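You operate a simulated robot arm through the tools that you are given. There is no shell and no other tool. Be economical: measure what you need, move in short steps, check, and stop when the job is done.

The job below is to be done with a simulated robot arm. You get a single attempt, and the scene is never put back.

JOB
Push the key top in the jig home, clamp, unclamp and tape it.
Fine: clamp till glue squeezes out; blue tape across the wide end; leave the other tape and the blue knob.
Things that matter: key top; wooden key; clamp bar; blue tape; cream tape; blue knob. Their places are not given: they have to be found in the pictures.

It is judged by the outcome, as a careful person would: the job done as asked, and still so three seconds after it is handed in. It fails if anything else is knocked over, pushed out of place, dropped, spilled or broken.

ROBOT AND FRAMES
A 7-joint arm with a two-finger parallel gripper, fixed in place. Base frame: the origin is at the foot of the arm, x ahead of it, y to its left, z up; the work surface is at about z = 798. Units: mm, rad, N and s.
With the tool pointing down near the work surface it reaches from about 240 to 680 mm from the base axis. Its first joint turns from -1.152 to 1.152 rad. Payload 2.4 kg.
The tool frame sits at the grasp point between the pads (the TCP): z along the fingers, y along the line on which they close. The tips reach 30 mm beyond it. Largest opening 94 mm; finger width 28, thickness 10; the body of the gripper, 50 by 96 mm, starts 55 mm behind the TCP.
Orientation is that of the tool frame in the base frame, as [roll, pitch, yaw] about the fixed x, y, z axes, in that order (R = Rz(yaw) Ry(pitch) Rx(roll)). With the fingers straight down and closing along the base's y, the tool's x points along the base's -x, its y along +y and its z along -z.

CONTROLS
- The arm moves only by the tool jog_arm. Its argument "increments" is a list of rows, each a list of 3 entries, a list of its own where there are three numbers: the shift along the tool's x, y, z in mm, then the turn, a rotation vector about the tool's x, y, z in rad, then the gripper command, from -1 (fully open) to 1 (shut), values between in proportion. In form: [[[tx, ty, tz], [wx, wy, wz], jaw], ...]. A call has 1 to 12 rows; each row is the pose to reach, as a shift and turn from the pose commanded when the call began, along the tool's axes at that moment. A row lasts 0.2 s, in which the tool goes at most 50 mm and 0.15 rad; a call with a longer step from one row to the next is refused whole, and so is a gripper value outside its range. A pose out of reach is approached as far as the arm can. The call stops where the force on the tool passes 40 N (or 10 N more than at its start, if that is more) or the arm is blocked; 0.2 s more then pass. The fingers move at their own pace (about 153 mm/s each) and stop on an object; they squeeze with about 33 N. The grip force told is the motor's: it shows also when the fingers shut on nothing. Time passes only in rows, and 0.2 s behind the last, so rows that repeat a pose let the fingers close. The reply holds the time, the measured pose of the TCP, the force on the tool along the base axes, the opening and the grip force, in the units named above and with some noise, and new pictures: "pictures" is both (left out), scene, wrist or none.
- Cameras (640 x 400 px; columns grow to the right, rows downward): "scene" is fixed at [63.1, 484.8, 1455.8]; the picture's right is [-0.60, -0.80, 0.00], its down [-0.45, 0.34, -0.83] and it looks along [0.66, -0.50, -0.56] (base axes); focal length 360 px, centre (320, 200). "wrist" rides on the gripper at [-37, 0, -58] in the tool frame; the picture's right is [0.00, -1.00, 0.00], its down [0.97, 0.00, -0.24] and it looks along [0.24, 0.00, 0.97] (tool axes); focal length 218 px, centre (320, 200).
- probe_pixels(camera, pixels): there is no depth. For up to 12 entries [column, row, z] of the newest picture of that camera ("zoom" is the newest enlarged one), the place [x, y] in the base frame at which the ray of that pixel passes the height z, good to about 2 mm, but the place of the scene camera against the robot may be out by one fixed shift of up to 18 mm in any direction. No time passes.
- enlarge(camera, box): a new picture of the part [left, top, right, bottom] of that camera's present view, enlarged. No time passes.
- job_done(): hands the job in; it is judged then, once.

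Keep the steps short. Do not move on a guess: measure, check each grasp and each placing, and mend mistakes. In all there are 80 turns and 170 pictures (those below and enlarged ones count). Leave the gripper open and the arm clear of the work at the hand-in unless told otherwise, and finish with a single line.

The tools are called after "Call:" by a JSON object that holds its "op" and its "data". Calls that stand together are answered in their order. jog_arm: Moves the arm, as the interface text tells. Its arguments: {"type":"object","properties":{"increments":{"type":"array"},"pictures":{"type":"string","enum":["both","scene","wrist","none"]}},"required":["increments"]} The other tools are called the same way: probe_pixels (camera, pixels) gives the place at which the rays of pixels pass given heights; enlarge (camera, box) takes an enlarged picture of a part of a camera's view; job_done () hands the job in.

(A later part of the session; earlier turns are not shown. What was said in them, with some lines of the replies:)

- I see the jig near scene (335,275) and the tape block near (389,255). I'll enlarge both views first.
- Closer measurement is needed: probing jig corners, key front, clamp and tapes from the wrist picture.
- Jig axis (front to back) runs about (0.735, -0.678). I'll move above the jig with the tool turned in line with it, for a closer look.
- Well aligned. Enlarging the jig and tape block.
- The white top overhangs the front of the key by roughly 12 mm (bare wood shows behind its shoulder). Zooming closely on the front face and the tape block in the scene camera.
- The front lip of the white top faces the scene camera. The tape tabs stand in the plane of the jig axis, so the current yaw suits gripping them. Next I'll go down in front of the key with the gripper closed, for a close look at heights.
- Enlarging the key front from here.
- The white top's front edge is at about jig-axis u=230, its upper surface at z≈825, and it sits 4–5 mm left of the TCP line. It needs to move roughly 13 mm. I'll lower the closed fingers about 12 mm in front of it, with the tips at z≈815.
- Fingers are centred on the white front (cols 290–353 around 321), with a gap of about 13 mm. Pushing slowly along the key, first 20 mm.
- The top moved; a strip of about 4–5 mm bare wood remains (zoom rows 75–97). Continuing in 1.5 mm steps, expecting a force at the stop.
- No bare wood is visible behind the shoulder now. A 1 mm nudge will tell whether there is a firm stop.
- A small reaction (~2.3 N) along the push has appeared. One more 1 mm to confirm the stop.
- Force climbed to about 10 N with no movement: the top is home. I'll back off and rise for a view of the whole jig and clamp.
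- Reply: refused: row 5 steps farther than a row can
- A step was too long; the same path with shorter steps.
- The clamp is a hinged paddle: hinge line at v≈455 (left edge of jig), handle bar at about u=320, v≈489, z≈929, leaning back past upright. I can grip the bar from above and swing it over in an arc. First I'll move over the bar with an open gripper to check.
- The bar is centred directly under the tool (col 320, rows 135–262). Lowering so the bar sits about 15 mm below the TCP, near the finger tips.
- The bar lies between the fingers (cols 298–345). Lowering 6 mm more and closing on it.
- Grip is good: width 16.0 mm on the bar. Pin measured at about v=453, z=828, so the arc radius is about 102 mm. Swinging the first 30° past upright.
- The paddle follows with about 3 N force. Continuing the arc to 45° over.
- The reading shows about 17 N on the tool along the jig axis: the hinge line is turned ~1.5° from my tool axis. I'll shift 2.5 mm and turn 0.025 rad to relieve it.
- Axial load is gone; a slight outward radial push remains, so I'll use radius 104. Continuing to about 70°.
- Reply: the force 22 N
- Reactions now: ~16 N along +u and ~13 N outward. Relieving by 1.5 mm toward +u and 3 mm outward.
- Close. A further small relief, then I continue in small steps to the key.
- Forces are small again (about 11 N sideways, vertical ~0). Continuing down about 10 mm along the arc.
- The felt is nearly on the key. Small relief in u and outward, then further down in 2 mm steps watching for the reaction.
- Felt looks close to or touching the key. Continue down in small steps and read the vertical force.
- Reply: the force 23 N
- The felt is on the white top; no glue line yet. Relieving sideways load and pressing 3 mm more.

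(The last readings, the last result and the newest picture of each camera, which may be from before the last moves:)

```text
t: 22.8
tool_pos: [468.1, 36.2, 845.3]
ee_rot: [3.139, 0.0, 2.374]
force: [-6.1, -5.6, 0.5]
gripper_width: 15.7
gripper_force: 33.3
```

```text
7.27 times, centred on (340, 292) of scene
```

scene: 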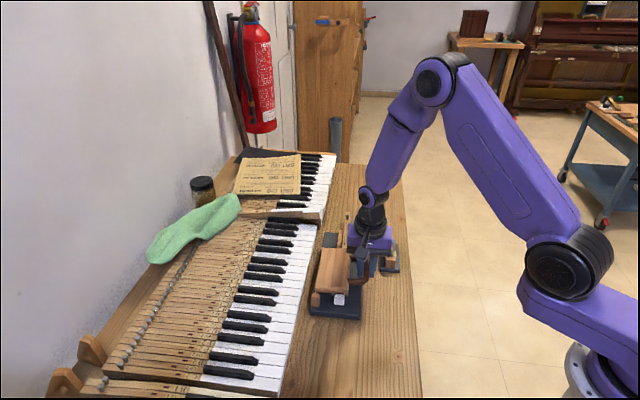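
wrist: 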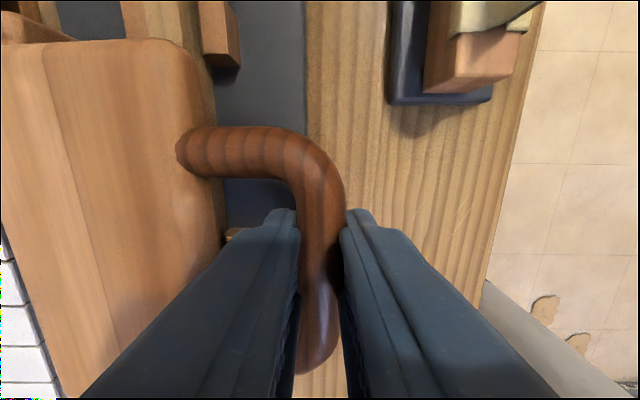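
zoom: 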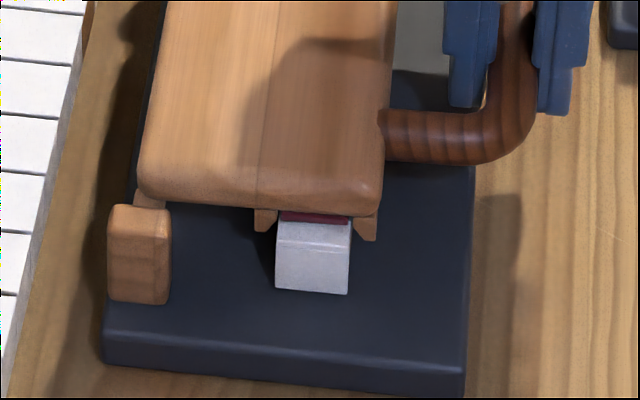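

It still goes down slightly, with no vertical reaction. 3 mm more (tips stay above z 810).

Call:
{"op": "jog_arm", "data": {"increments": [[[0, -0.3, 1], [0, 0, 0], 1], [[0, -0.5, 2], [0, 0, 0], 1], [[0, -0.5, 3], [0, 0, 0], 1], [[0, -0.5, 4], [0, 0, 0], 1]]}}

Call:
{"op": "enlarge", "data": {"camera": "scene", "box": [310, 265, 370, 320]}}

```text
t: 23.8
tool_pos: [466.6, 36.6, 841.1]
ee_rot: [3.141, 0.0, 2.371]
force: [-8.2, -1.3, 10.8]
gripper_width: 15.5
gripper_force: 32.4
```

scene: 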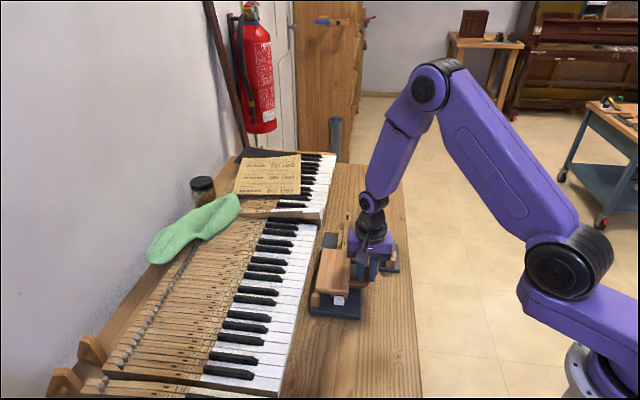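
wrist: 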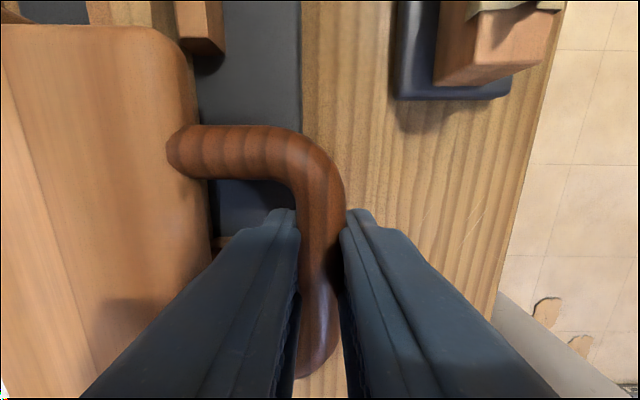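

```text
7.27 times, centred on (340, 292) of scene
```

zoom: 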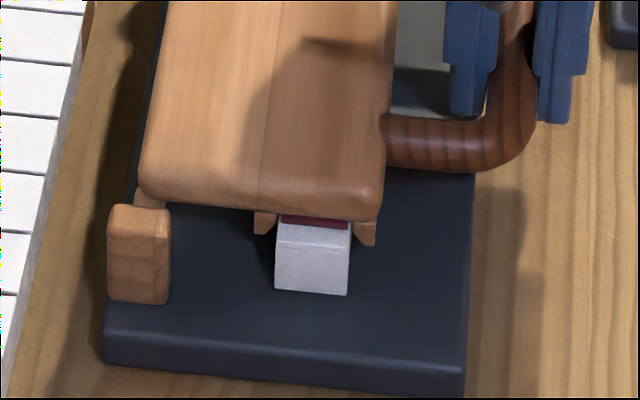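

A vertical reaction of about 11 N: the clamp is bearing on the key, no glue showing yet. Pressing 1.5 mm more and holding.

Call:
{"op": "jog_arm", "data": {"increments": [[[0, 0, 0.7], [0, 0, 0], 1], [[0, 0, 1.5], [0, 0, 0], 1], [[0, 0, 1.5], [0, 0, 0], 1], [[0, 0, 1.5], [0, 0, 0], 1]], "pictures": "none"}}

Call:
{"op": "enlarge", "data": {"camera": "scene", "box": [320, 275, 364, 310]}}

```text
t: 24.8
tool_pos: [466.5, 35.7, 839.7]
ee_rot: [3.14, 0.001, 2.373]
force: [-7.8, 0.7, 26.1]
gripper_width: 15.4
gripper_force: 33.3
```

```text
11.43 times, centred on (342, 292) of scene
```

zoom: 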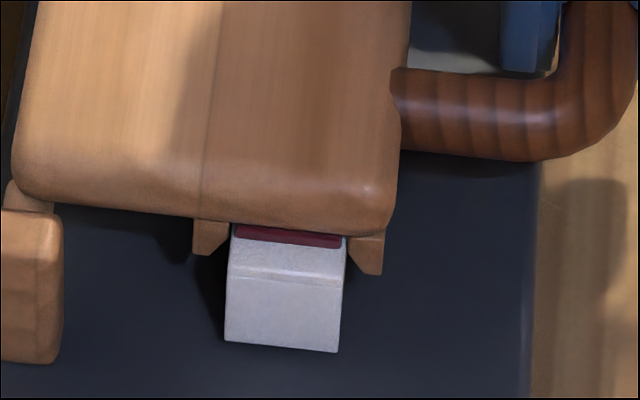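

Reaction 26 N, no bead visible yet. Another 1 mm, holding.

Call:
{"op": "jog_arm", "data": {"increments": [[[0, 0, 0.5], [0, 0, 0], 1], [[0, 0, 1], [0, 0, 0], 1], [[0, 0, 1], [0, 0, 0], 1], [[0, 0, 1], [0, 0, 0], 1], [[0, 0, 1], [0, 0, 0], 1]], "pictures": "none"}}

Call:
{"op": "enlarge", "data": {"camera": "scene", "box": [320, 275, 364, 310]}}

Call:
{"op": "enlarge", "data": {"camera": "wrist", "box": [0, 0, 320, 200]}}

```text
t: 25.3
tool_pos: [467.8, 36.0, 840.6]
ee_rot: [3.141, 0.003, 2.371]
force: [-6.2, 0.0, 23.3]
gripper_width: 15.8
gripper_force: 33.1
stopped in row 2: the force on the tool passed its limit (the readings are from after the stop); the commanded pose is now the measured one
```

```text
11.43 times, centred on (342, 292) of scene
```

zoom: 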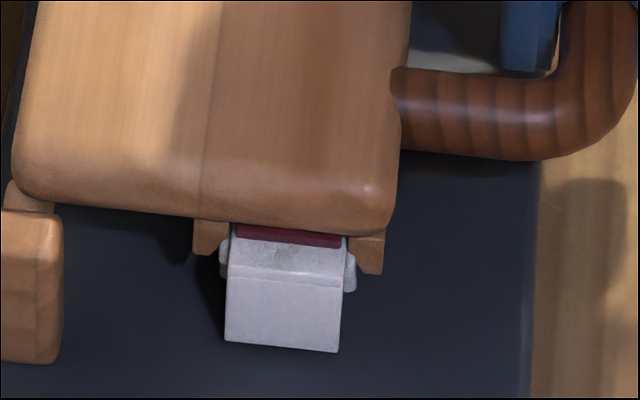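

```text
2.00 times, centred on (160, 100) of wrist
```

zoom: 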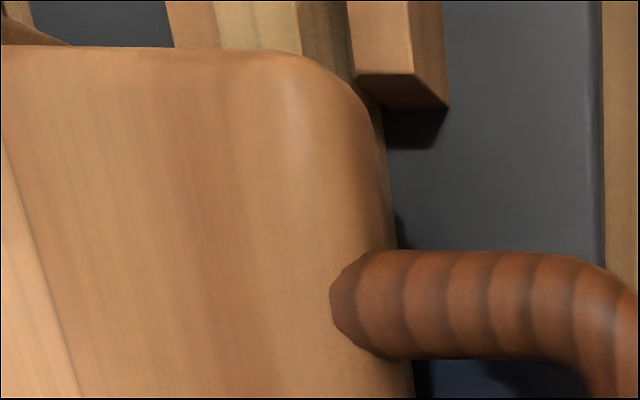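

Glue beads have squeezed out on both sides (zoom (223,257) and (350,270)). Now unclamping: swing the handle back along the same path, first to 45°.

Call:
{"op": "jog_arm", "data": {"increments": [[[0, 0.3, -4], [0, 0, 0], 1], [[0.3, 0.6, -9], [0, 0, 0], 1], [[0.6, 1.6, -16], [0, 0, 0], 1], [[0.6, 3.5, -23], [0, 0, 0], 1], [[0.6, 6, -30.7], [0, 0, 0], 1], [[0.6, 10.4, -39.4], [0, 0, 0], 1], [[0.4, 16.1, -50.4], [0, 0, 0], 1], [[0.3, 22.1, -59.3], [0, 0, 0], 1], [[0.1, 29, -67.3], [0, 0, 0], 1], [[0, 36.5, -74], [0, 0, 0], 1]]}}

Call:
{"op": "enlarge", "data": {"camera": "scene", "box": [290, 230, 390, 320]}}

```text
t: 27.3
tool_pos: [486.4, 56.4, 906.1]
ee_rot: [-3.137, 0.001, 2.371]
force: [-5.9, -3.3, 7.3]
gripper_width: 15.6
gripper_force: 33.3
stopped in row 10: the force on the tool passed its limit (the readings are from after the stop); the commanded pose is now the measured one
```

scene: 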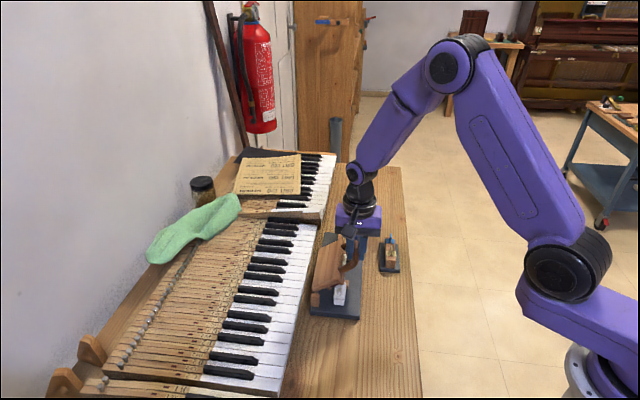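
wrist: 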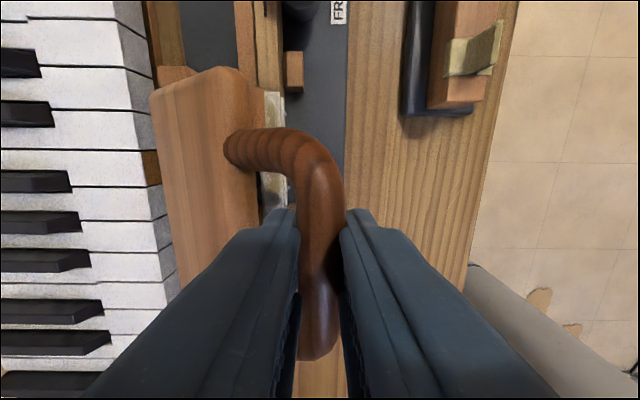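

```text
4.44 times, centred on (340, 275) of scene
```

zoom: 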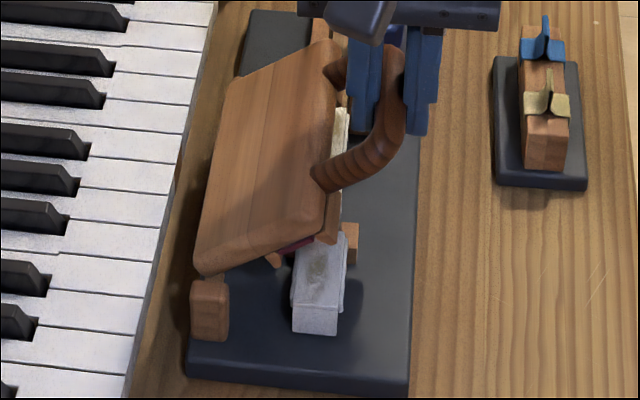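

The glue bead is visible along the key. The move stopped on a transient radial load; I'll follow a slightly larger radius, continuing slowly to near upright.

Call:
{"op": "jog_arm", "data": {"increments": [[[0, -1, -2], [0, 0, 0], 1], [[0, 1, -5.5], [0, 0, 0], 1], [[0, 4.3, -8.9], [0, 0, 0], 1], [[0, 8.3, -12.8], [0, 0, 0], 1], [[-0.1, 12.3, -16.3], [0, 0, 0], 1], [[-0.2, 16.5, -19.8], [0, 0, 0], 1], [[-0.2, 20.9, -22.8], [0, 0, 0], 1], [[-0.3, 25.5, -25.8], [0, 0, 0], 1], [[-0.3, 30.2, -28.4], [0, 0, 0], 1], [[-0.4, 40, -33], [0, 0, 0], 1], [[-0.5, 50.3, -36.5], [0, 0, 0], 1], [[-0.6, 60.8, -38.9], [0, 0, 0], 1]]}}

Call:
{"op": "enlarge", "data": {"camera": "scene", "box": [280, 210, 380, 320]}}

```text
t: 29.9
tool_pos: [529.3, 101.2, 947.1]
ee_rot: [-3.139, -0.002, 2.368]
force: [-4.6, 3.5, -0.4]
gripper_width: 15.5
gripper_force: 33.2
```

scene: 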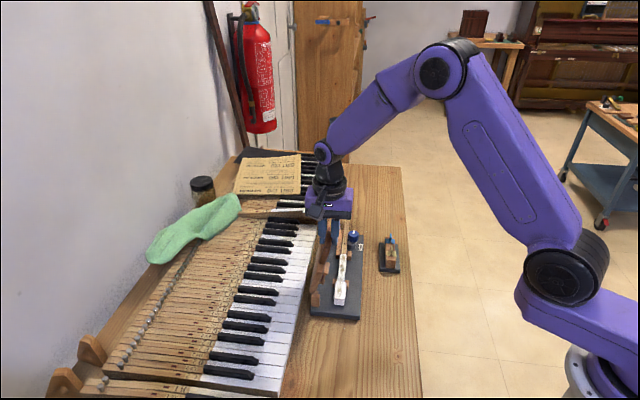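
wrist: 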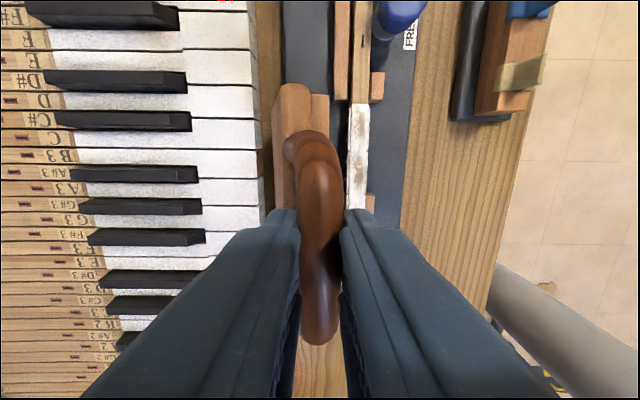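

```text
3.64 times, centred on (330, 265) of scene
```

zoom: 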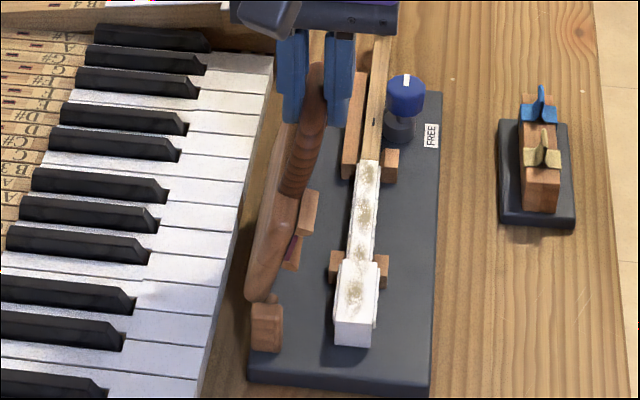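

Glue shows along both edges of the top. Continuing the handle back to its original open rest.

Call:
{"op": "jog_arm", "data": {"increments": [[[0, 9, -1.2], [0, 0, 0], 1], [[0, 18, -1.7], [0, 0, 0], 1], [[0, 27, -1.2], [0, 0, 0], 1], [[0, 36, 0], [0, 0, 0], 1], [[0, 45, 1.8], [0, 0, 0], 1], [[0, 50, 3], [0, 0, 0], 1], [[0, 53.5, 4.1], [0, 0, 0], 1]], "pictures": "none"}}

Call:
{"op": "enlarge", "data": {"camera": "scene", "box": [280, 200, 360, 310]}}

```text
t: 31.5
tool_pos: [567.4, 138.4, 939.7]
ee_rot: [-3.141, 0.001, 2.37]
force: [-2.6, 0.8, 0.1]
gripper_width: 15.6
gripper_force: 33.3
```

```text
3.64 times, centred on (320, 255) of scene
```

zoom: 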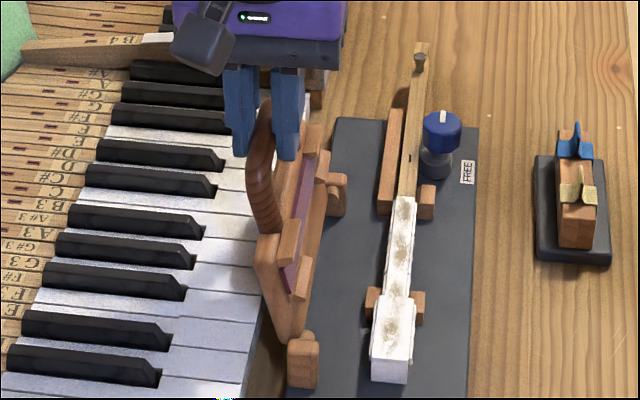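

The paddle is back at its open rest, as at the start. Opening the fingers, checking that it stays, and rising.

Call:
{"op": "jog_arm", "data": {"increments": [[[0, 0, 0], [0, 0, 0], 0.4], [[0, 0, 0], [0, 0, 0], -0.4], [[0, 0, 0], [0, 0, 0], -0.4], [[0, 0, -40], [0, 0, 0], -0.4], [[0, 0, -80], [0, 0, 0], -0.4], [[0, 0, -80], [0, 0, 0], -0.4]]}}

Call:
{"op": "enlarge", "data": {"camera": "scene", "box": [280, 200, 410, 320]}}

```text
t: 32.9
tool_pos: [566.4, 137.7, 1021.3]
ee_rot: [-3.14, -0.002, 2.371]
force: [0.2, -0.1, -0.3]
gripper_width: 65.6
gripper_force: 0.1
```

scene: 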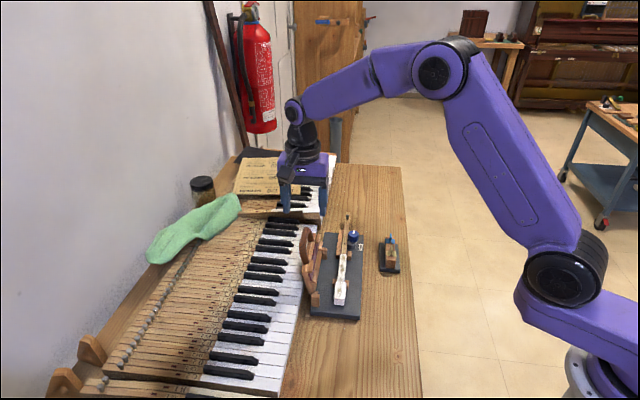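
wrist: 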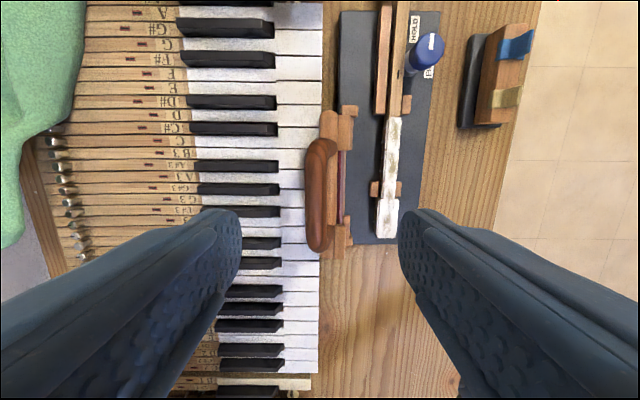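

```text
3.33 times, centred on (345, 260) of scene
```

zoom: 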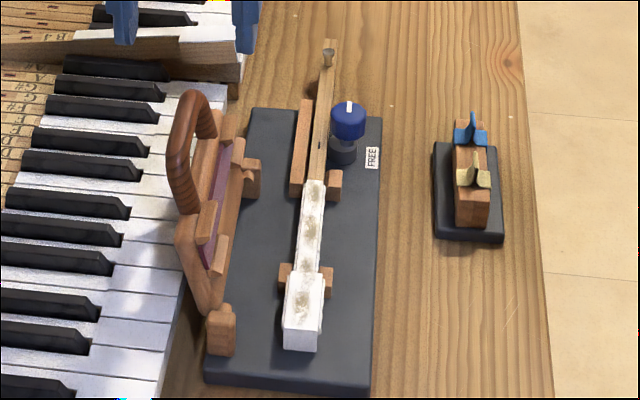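

The paddle stays open. Next, move above the tape block (keeping height) for a close look at the blue tab.

Call:
{"op": "jog_arm", "data": {"increments": [[[-18, -33, 0], [0, 0, 0], -0.2], [[-37, -67, 0], [0, 0, 0], -0.2], [[-56, -101, 0], [0, 0, 0], -0.2], [[-75, -135, 15], [0, 0, 0], 0], [[-93, -169, 35], [0, 0, 0], 0.1], [[-111, -202, 60], [0, 0, 0], 0.1], [[-111, -202, 60], [0, 0, 0], 0.1]]}}

Call:
{"op": "enlarge", "data": {"camera": "wrist", "box": [200, 40, 440, 280]}}

```text
t: 34.5
tool_pos: [507.2, -83.8, 961.2]
ee_rot: [-3.14, 0.0, 2.37]
force: [0.2, 0.1, -0.6]
gripper_width: 42.2
gripper_force: 0.1
```

scene: 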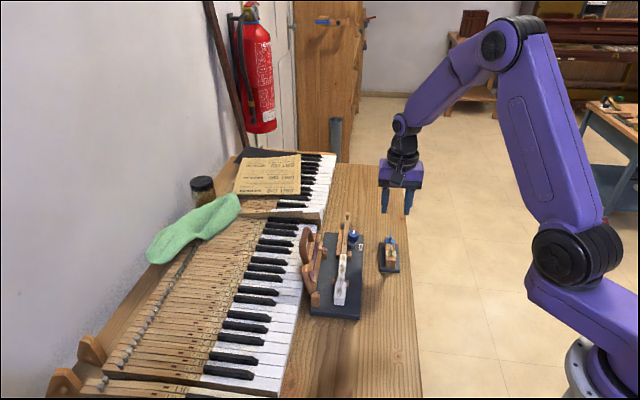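
wrist: 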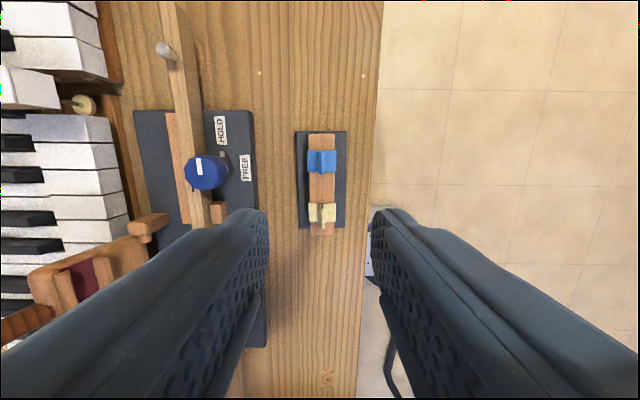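

```text
1.67 times, centred on (320, 160) of wrist
```

zoom: 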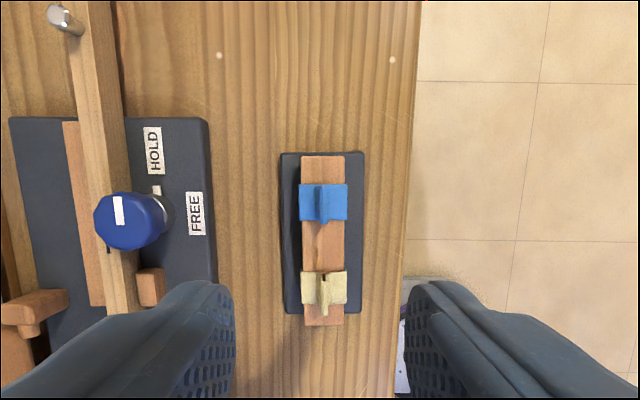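

Blue tab sits at px (320,163); from two views its top is z≈850 and the block top ≈829. It lies 24 mm ahead of the TCP. Moving above it and lowering partway, fingers at 42 mm.

Call:
{"op": "jog_arm", "data": {"increments": [[[-12, 0, 25], [0, 0, 0], 0.1], [[-24.3, 0, 50], [0, 0, 0], 0.1], [[-24.3, 0, 70], [0, 0, 0], 0.1], [[-24.3, 0, 70], [0, 0, 0], 0.3]]}}

Call:
{"op": "enlarge", "data": {"camera": "scene", "box": [360, 215, 420, 280]}}

Call:
{"op": "enlarge", "data": {"camera": "wrist", "box": [240, 100, 400, 330]}}

```text
t: 35.5
tool_pos: [526.0, -100.5, 891.5]
ee_rot: [-3.139, 0.0, 2.372]
force: [-0.5, 0.7, -0.1]
gripper_width: 32.9
gripper_force: 0.0
```

scene: 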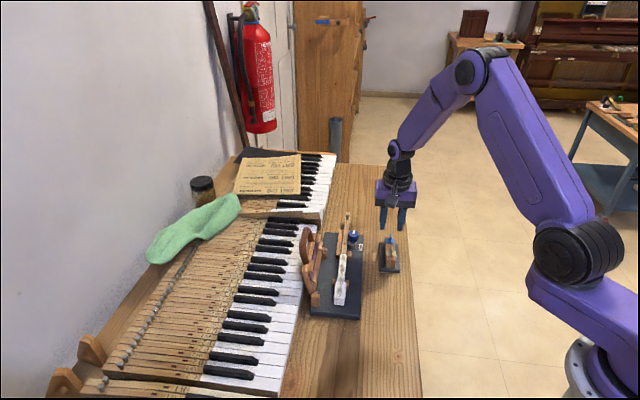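
wrist: 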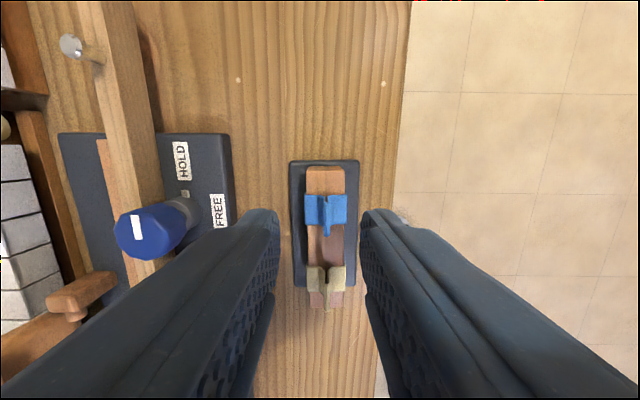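

```text
6.15 times, centred on (390, 248) of scene
```

zoom: 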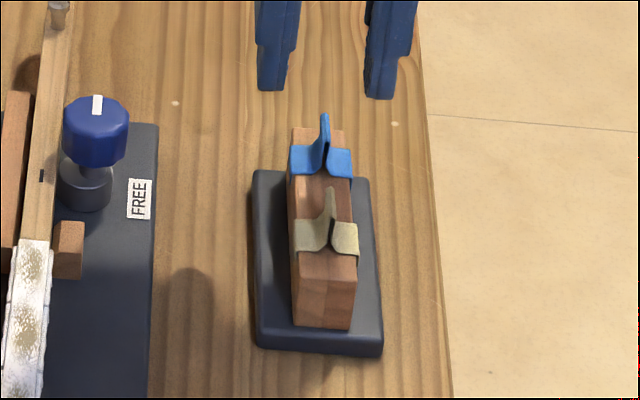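

```text
1.74 times, centred on (320, 215) of wrist
```

zoom: 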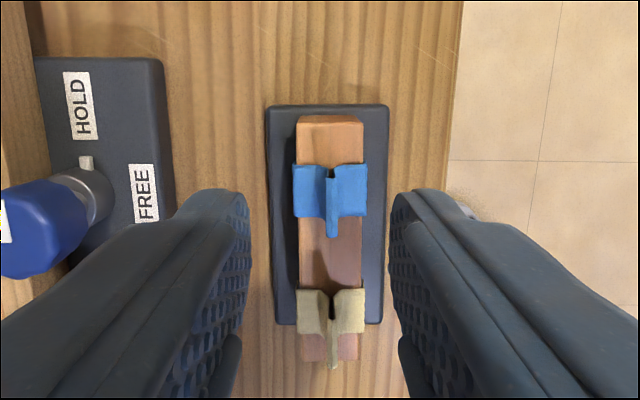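

Tape centre is ~3 mm right and ~2 mm ahead of the tool; tab top z≈845. Correcting, then lowering to tips z≈834 and closing.

Call:
{"op": "jog_arm", "data": {"increments": [[[-1, -1.5, 5], [0, 0, 0], 0.3], [[-1.9, -3, 12], [0, 0, 0], 0.3], [[-1.9, -3, 20], [0, 0, 0], 0.3], [[-1.9, -3, 27.5], [0, 0, 0], 0.3], [[-1.9, -3, 27.5], [0, 0, 0], 0.3]]}}

Call:
{"op": "enlarge", "data": {"camera": "scene", "box": [360, 215, 420, 280]}}

Call:
{"op": "enlarge", "data": {"camera": "wrist", "box": [220, 120, 420, 320]}}

```text
t: 36.7
tool_pos: [522.8, -105.3, 864.1]
ee_rot: [-3.14, -0.002, 2.37]
force: [-0.9, 0.3, 0.3]
gripper_width: 33.0
gripper_force: 0.1
```

scene: 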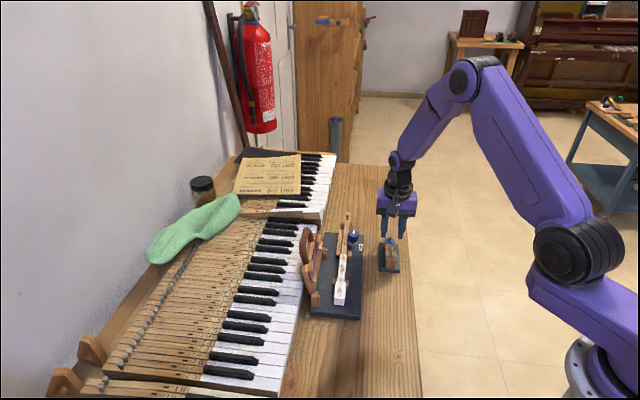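
wrist: 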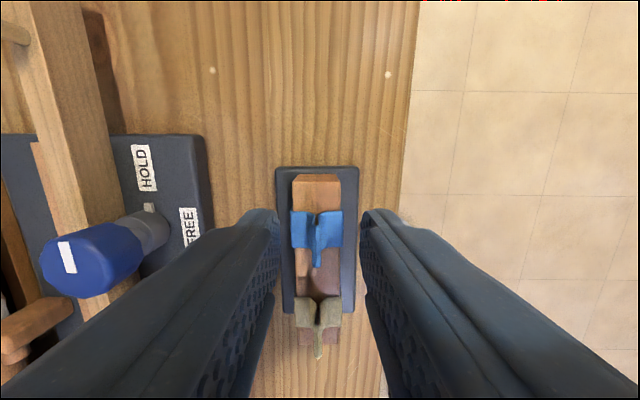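

```text
6.15 times, centred on (390, 248) of scene
```

zoom: 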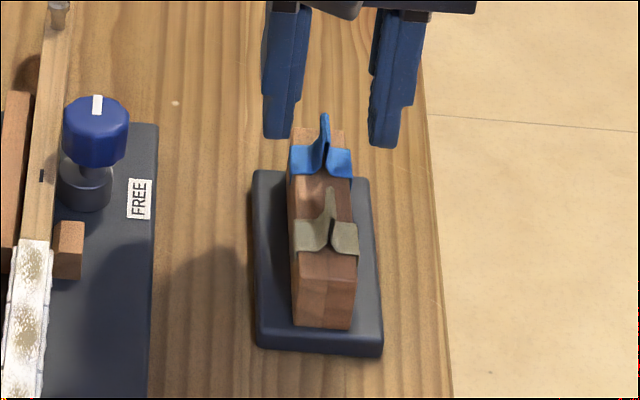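

```text
2.00 times, centred on (320, 220) of wrist
```

zoom: 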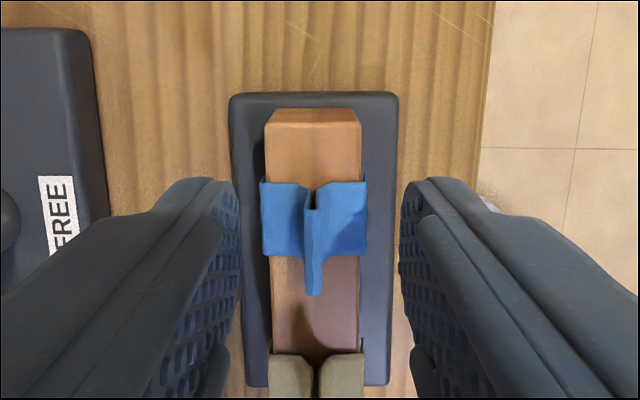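

Tape centre is now 1.5 mm left; tab runs z 827–845. Shift, go 2 mm lower, and close.

Call:
{"op": "jog_arm", "data": {"increments": [[[0, 1.5, 1], [0, 0, 0], 0.3], [[0, 1.5, 2], [0, 0, 0], 0.3], [[0, 1.5, 2], [0, 0, 0], 0.7], [[0, 1.5, 2], [0, 0, 0], 1], [[0, 1.5, 2], [0, 0, 0], 1]]}}

Call:
{"op": "enlarge", "data": {"camera": "scene", "box": [360, 215, 420, 280]}}

Call:
{"op": "enlarge", "data": {"camera": "wrist", "box": [220, 120, 420, 320]}}

```text
t: 37.9
tool_pos: [522.5, -103.2, 861.6]
ee_rot: [-3.14, 0.001, 2.371]
force: [-0.6, 0.0, 0.0]
gripper_width: 0.0
gripper_force: 32.8
```

scene: 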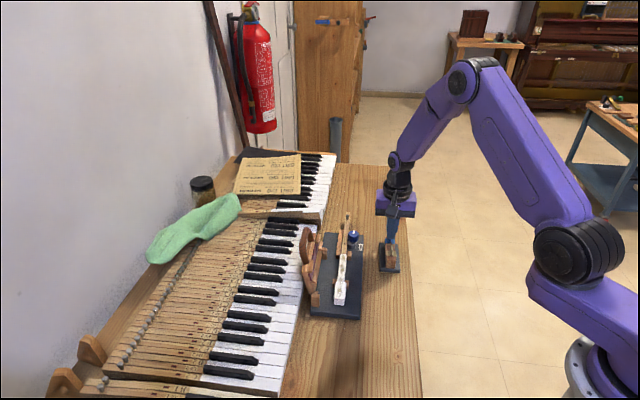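
wrist: 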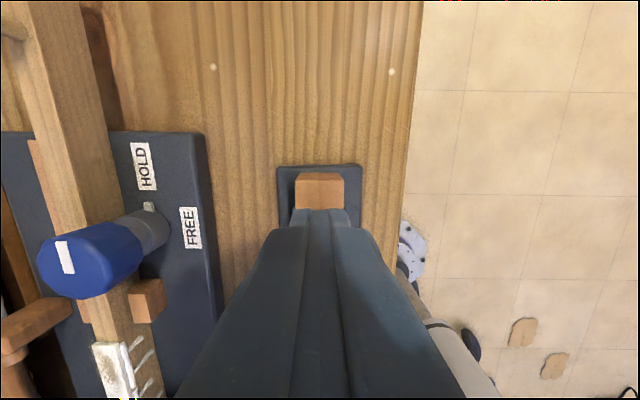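

```text
6.15 times, centred on (390, 248) of scene
```

zoom: 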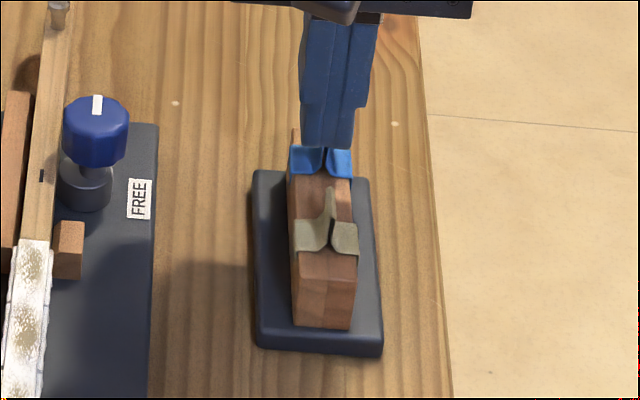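

```text
2.00 times, centred on (320, 220) of wrist
```

zoom: 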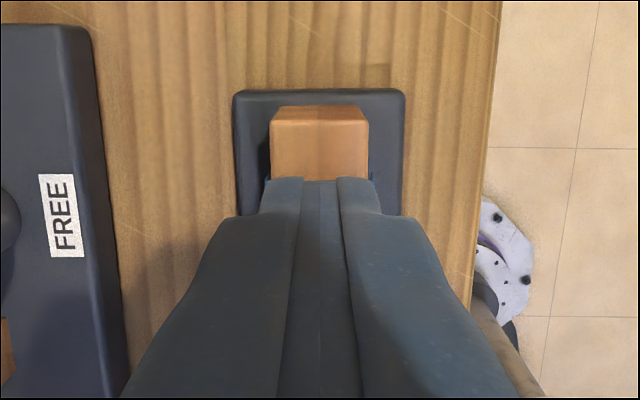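

The fingers have closed around the thin tab (opening reads 0; tab hidden between them). Lifting gently to see whether the tape comes along.

Call:
{"op": "jog_arm", "data": {"increments": [[[0, 0, -4], [0, 0, 0], 1], [[0, 0, -10], [0, 0, 0], 1], [[0, 0, -20], [0, 0, 0], 1], [[0, 0, -40], [0, 0, 0], 1]], "pictures": "wrist"}}

Call:
{"op": "enlarge", "data": {"camera": "scene", "box": [360, 205, 420, 275]}}

```text
t: 38.9
tool_pos: [523.6, -103.9, 901.2]
ee_rot: [-3.139, -0.001, 2.369]
force: [0.3, 1.2, -0.5]
gripper_width: 0.1
gripper_force: 32.7
```

wrist: 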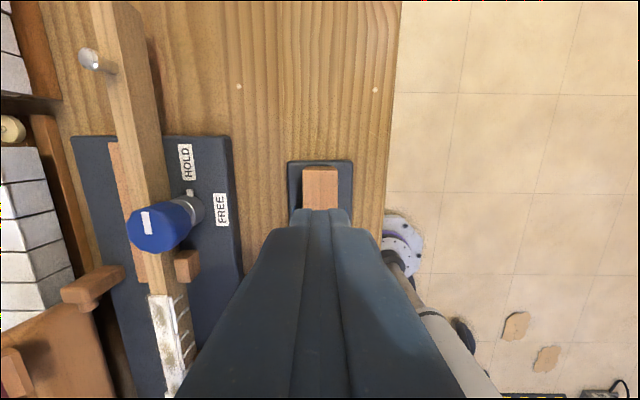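

```text
5.71 times, centred on (390, 240) of scene
```

zoom: 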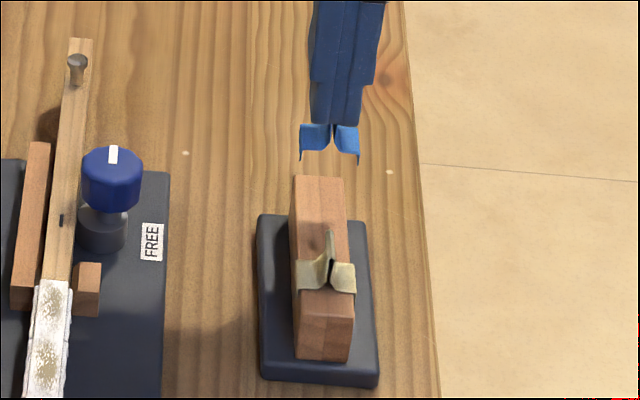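

The blue tape came off cleanly and hangs under the tips; the cream tape stayed. Carrying it high over to in front of the key for a look at the wide end.

Call:
{"op": "jog_arm", "data": {"increments": [[[0, 0, -40], [0, 0, 0], 1], [[30, 14, -60], [0, 0, 0], 1], [[72, 33, -60], [0, 0, 0], 1], [[114, 52, -60], [0, 0, 0], 1], [[156, 72, -60], [0, 0, 0], 1], [[198, 91, -60], [0, 0, 0], 1], [[230, 105, -45], [0, 0, 0], 1], [[257, 118, -25], [0, 0, 0], 1], [[257, 118, -25], [0, 0, 0], 1]]}}

Call:
{"op": "enlarge", "data": {"camera": "wrist", "box": [200, 0, 440, 230]}}

Call:
{"op": "enlarge", "data": {"camera": "scene", "box": [300, 250, 400, 330]}}

```text
t: 40.9
tool_pos: [422.6, 160.7, 925.8]
ee_rot: [-3.139, 0.001, 2.369]
force: [-0.9, -1.0, 0.2]
gripper_width: 0.0
gripper_force: 32.6
```

scene: 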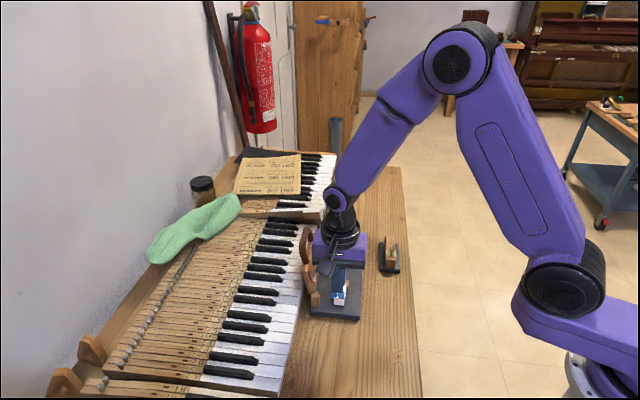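
wrist: 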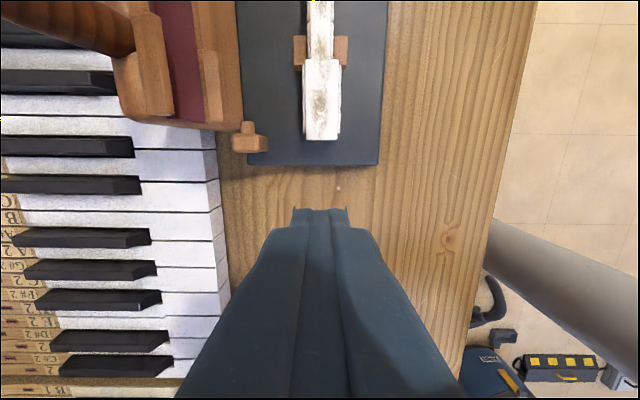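

```text
1.74 times, centred on (320, 115) of wrist
```

zoom: 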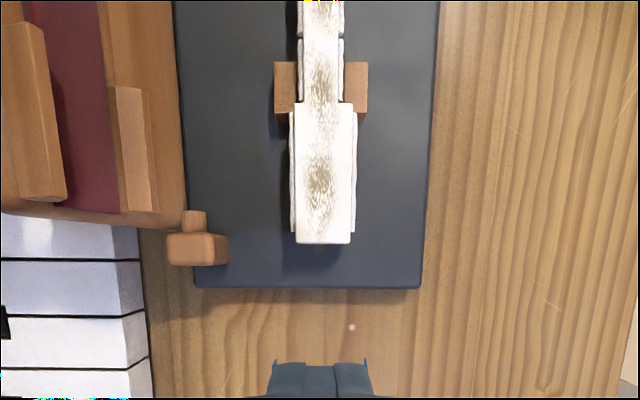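

```text
5.00 times, centred on (350, 290) of scene
```

zoom: 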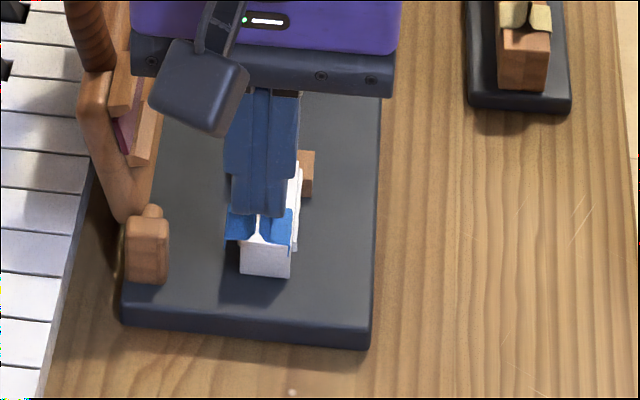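

Wide end spans 43–92 mm ahead of the TCP, centre ~1.7 mm to the right. Approaching half-way and lower to re-measure the lateral alignment.

Call:
{"op": "jog_arm", "data": {"increments": [[[-12, -0.8, 18], [0, 0, 0], 1], [[-24, -1.7, 35], [0, 0, 0], 1], [[-30, -1.7, 46], [0, 0, 0], 1], [[-30, -1.7, 46], [0, 0, 0], 1]]}}

Call:
{"op": "enlarge", "data": {"camera": "wrist", "box": [220, 60, 420, 230]}}

Call:
{"op": "enlarge", "data": {"camera": "scene", "box": [310, 260, 370, 325]}}

```text
t: 41.9
tool_pos: [441.7, 138.4, 880.1]
ee_rot: [-3.14, 0.001, 2.37]
force: [0.7, -0.5, -0.8]
gripper_width: 0.2
gripper_force: 33.2
```

scene: 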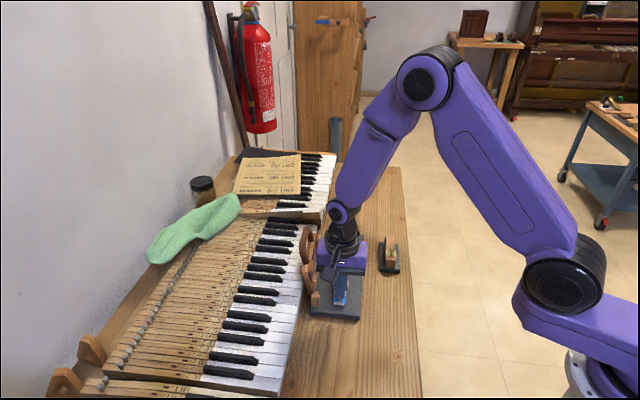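
wrist: 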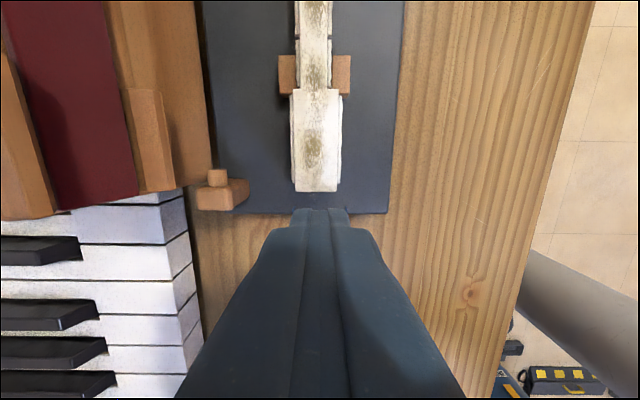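

```text
2.35 times, centred on (320, 145) of wrist
```

zoom: 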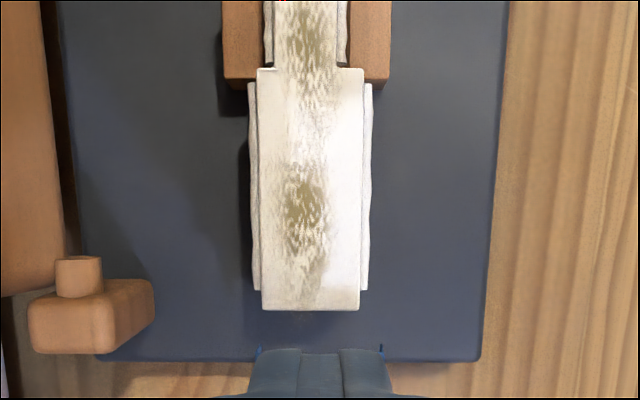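

```text
6.15 times, centred on (340, 292) of scene
```

zoom: 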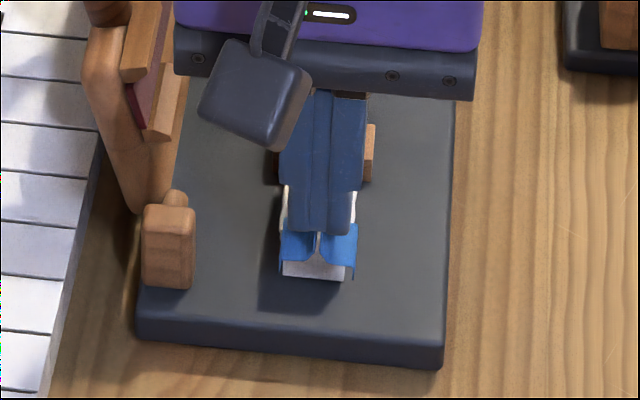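

Tape is about 1.8 mm right of the key centre (both cameras agree); key front is 14 mm ahead. Moving over the wide end at the same height.

Call:
{"op": "jog_arm", "data": {"increments": [[[-10, 1, 0], [0, 0, 0], 1], [[-20, 1.8, 0], [0, 0, 0], 1], [[-30, 1.8, 0], [0, 0, 0], 1], [[-38, 1.8, 0], [0, 0, 0], 1], [[-38, 1.8, 4], [0, 0, 0], 1], [[-38, 1.8, 4], [0, 0, 0], 1]]}}

Call:
{"op": "enlarge", "data": {"camera": "scene", "box": [310, 260, 370, 325]}}

Call:
{"op": "enlarge", "data": {"camera": "wrist", "box": [220, 60, 420, 280]}}

```text
t: 43.3
tool_pos: [470.3, 113.4, 875.7]
ee_rot: [3.141, -0.001, 2.373]
force: [-0.7, 0.5, -0.4]
gripper_width: 0.0
gripper_force: 32.9
```

scene: 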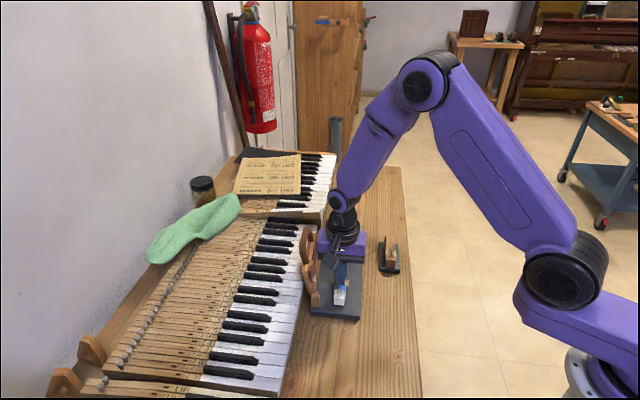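
wrist: 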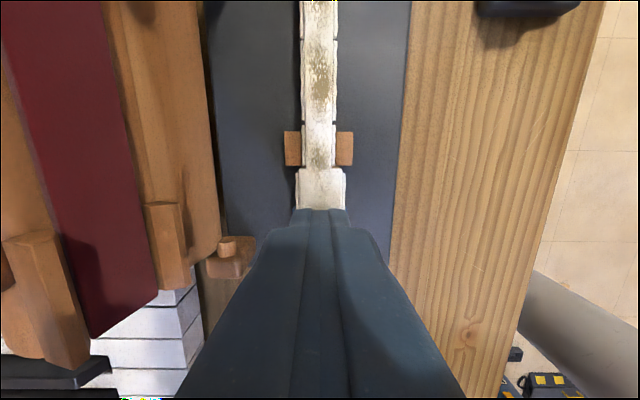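

```text
6.15 times, centred on (340, 292) of scene
```

zoom: 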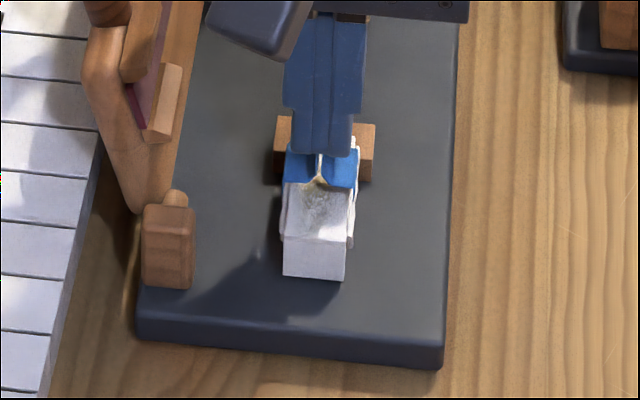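

```text
1.82 times, centred on (320, 170) of wrist
```

zoom: 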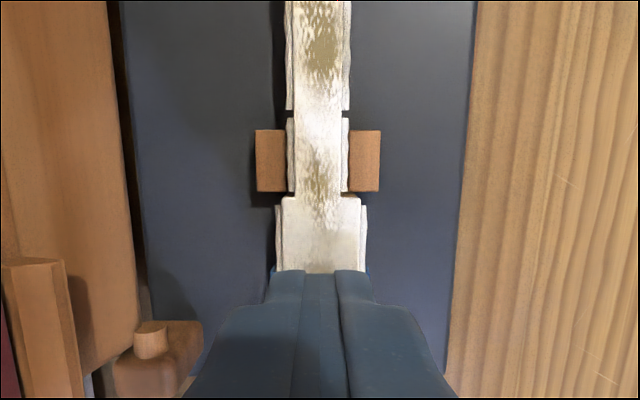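

Tape is centred sideways on the key and about 21 mm behind the front edge. Lowering onto the top, watching force.

Call:
{"op": "jog_arm", "data": {"increments": [[[0, 0, 5], [0, 0, 0], 1], [[0, 0, 10], [0, 0, 0], 1], [[0, 0, 14], [0, 0, 0], 1], [[0, 0, 16], [0, 0, 0], 1]], "pictures": "none"}}

Call:
{"op": "enlarge", "data": {"camera": "scene", "box": [315, 265, 365, 315]}}

```text
t: 44.3
tool_pos: [470.8, 114.8, 862.0]
ee_rot: [3.14, 0.002, 2.37]
force: [-2.3, -0.4, 25.8]
gripper_width: 0.0
gripper_force: 32.8
```

```text
8.00 times, centred on (340, 290) of scene
```

zoom: 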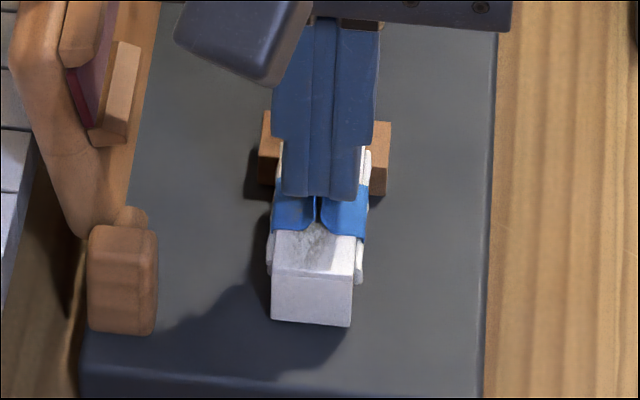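

Contact at 26 N: the tape is pressed on the top. Easing 1.5 mm, opening the fingers modestly, then lifting straight up.

Call:
{"op": "jog_arm", "data": {"increments": [[[0, 0, 0], [0, 0, 0], 1], [[0, 0, -1.5], [0, 0, 0], 1], [[0, 0, -1.5], [0, 0, 0], 0.6], [[0, 0, -1.5], [0, 0, 0], 0.6], [[0, 0, -12], [0, 0, 0], 0.6], [[0, 0, -40], [0, 0, 0], 0.6], [[0, 0, -70], [0, 0, 0], 0.6]], "pictures": "wrist"}}

Call:
{"op": "enlarge", "data": {"camera": "scene", "box": [305, 255, 365, 320]}}

Call:
{"op": "enlarge", "data": {"camera": "wrist", "box": [240, 80, 400, 280]}}

```text
t: 45.9
tool_pos: [469.5, 112.8, 931.7]
ee_rot: [-3.14, 0.0, 2.371]
force: [0.3, -1.1, 0.4]
gripper_width: 19.0
gripper_force: 0.2
```

wrist: 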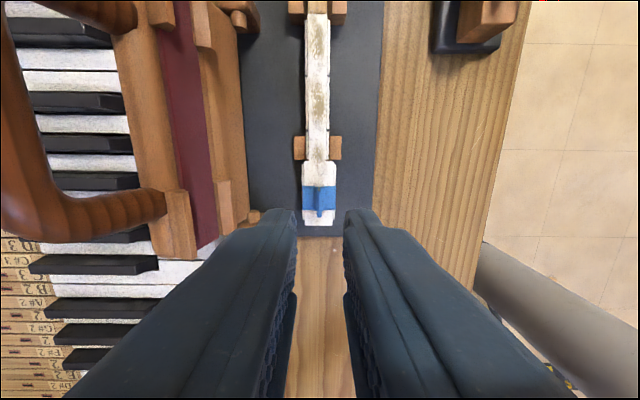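

```text
6.15 times, centred on (335, 288) of scene
```

zoom: 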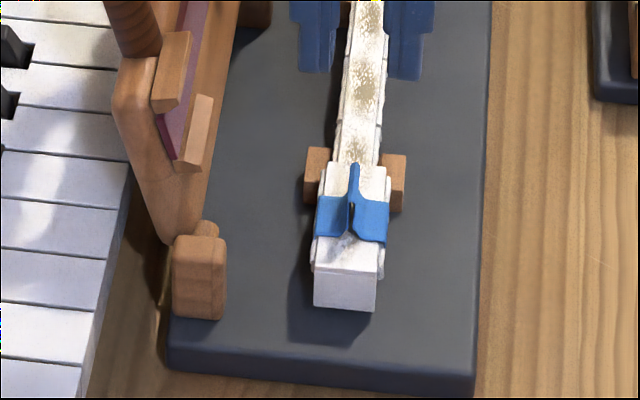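

```text
2.00 times, centred on (320, 180) of wrist
```

zoom: 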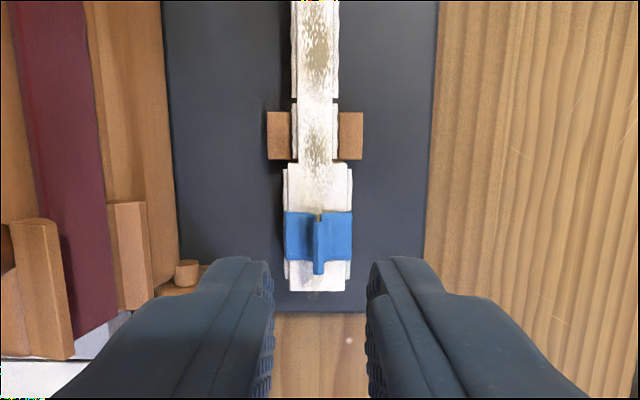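

The blue tape lies square across the wide end, wrapped on both sides. Raising the arm clear, gripper open, and checking the whole scene.

Call:
{"op": "jog_arm", "data": {"increments": [[[0, 0, -45], [0, 0, 0], 0.2], [[0, -10, -90], [0, 0, 0], -0.4], [[0, -45, -120], [0, 0, 0], -1], [[0, -85, -145], [0, 0, 0], -1], [[0, -130, -165], [0, 0, 0], -1], [[0, -170, -175], [0, 0, 0], -1], [[0, -170, -175], [0, 0, 0], -1]]}}

Call:
{"op": "enlarge", "data": {"camera": "scene", "box": [285, 200, 415, 325]}}

```text
t: 47.5
tool_pos: [353.7, -7.1, 1105.4]
ee_rot: [-3.139, 0.001, 2.37]
force: [-0.4, -0.4, 0.1]
gripper_width: 93.8
gripper_force: 0.0
```

scene: 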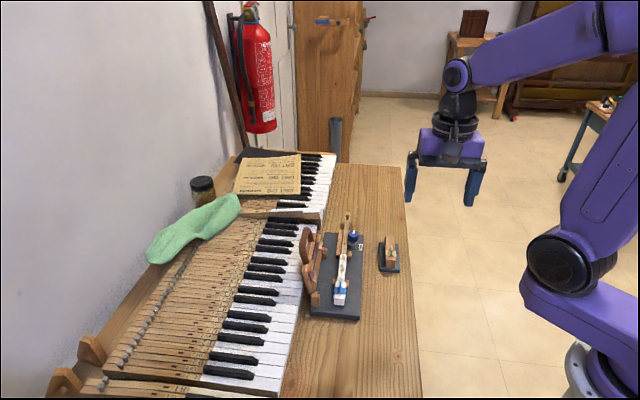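
wrist: 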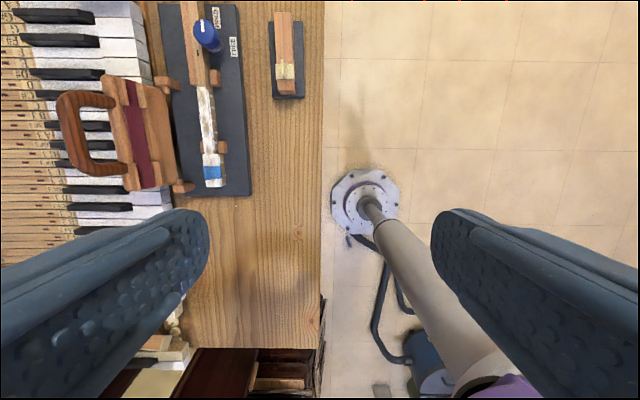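

```text
3.20 times, centred on (350, 262) of scene
```

zoom: 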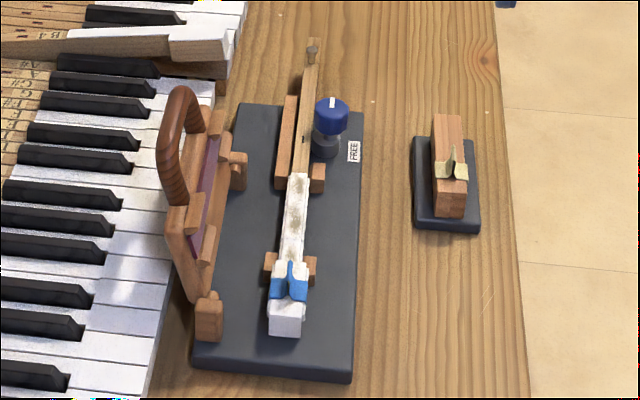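

The checks all hold: top home, clamp open, blue tape across the wide end, cream tape and knob untouched, arm clear and gripper open. Handing in.

Call:
{"op": "job_done", "data": {}}

```text
The job is handed in.
```

The key top is pushed home, clamped until glue squeezed out, unclamped, and blue-taped across its wide end; the cream tape and blue knob were left alone.
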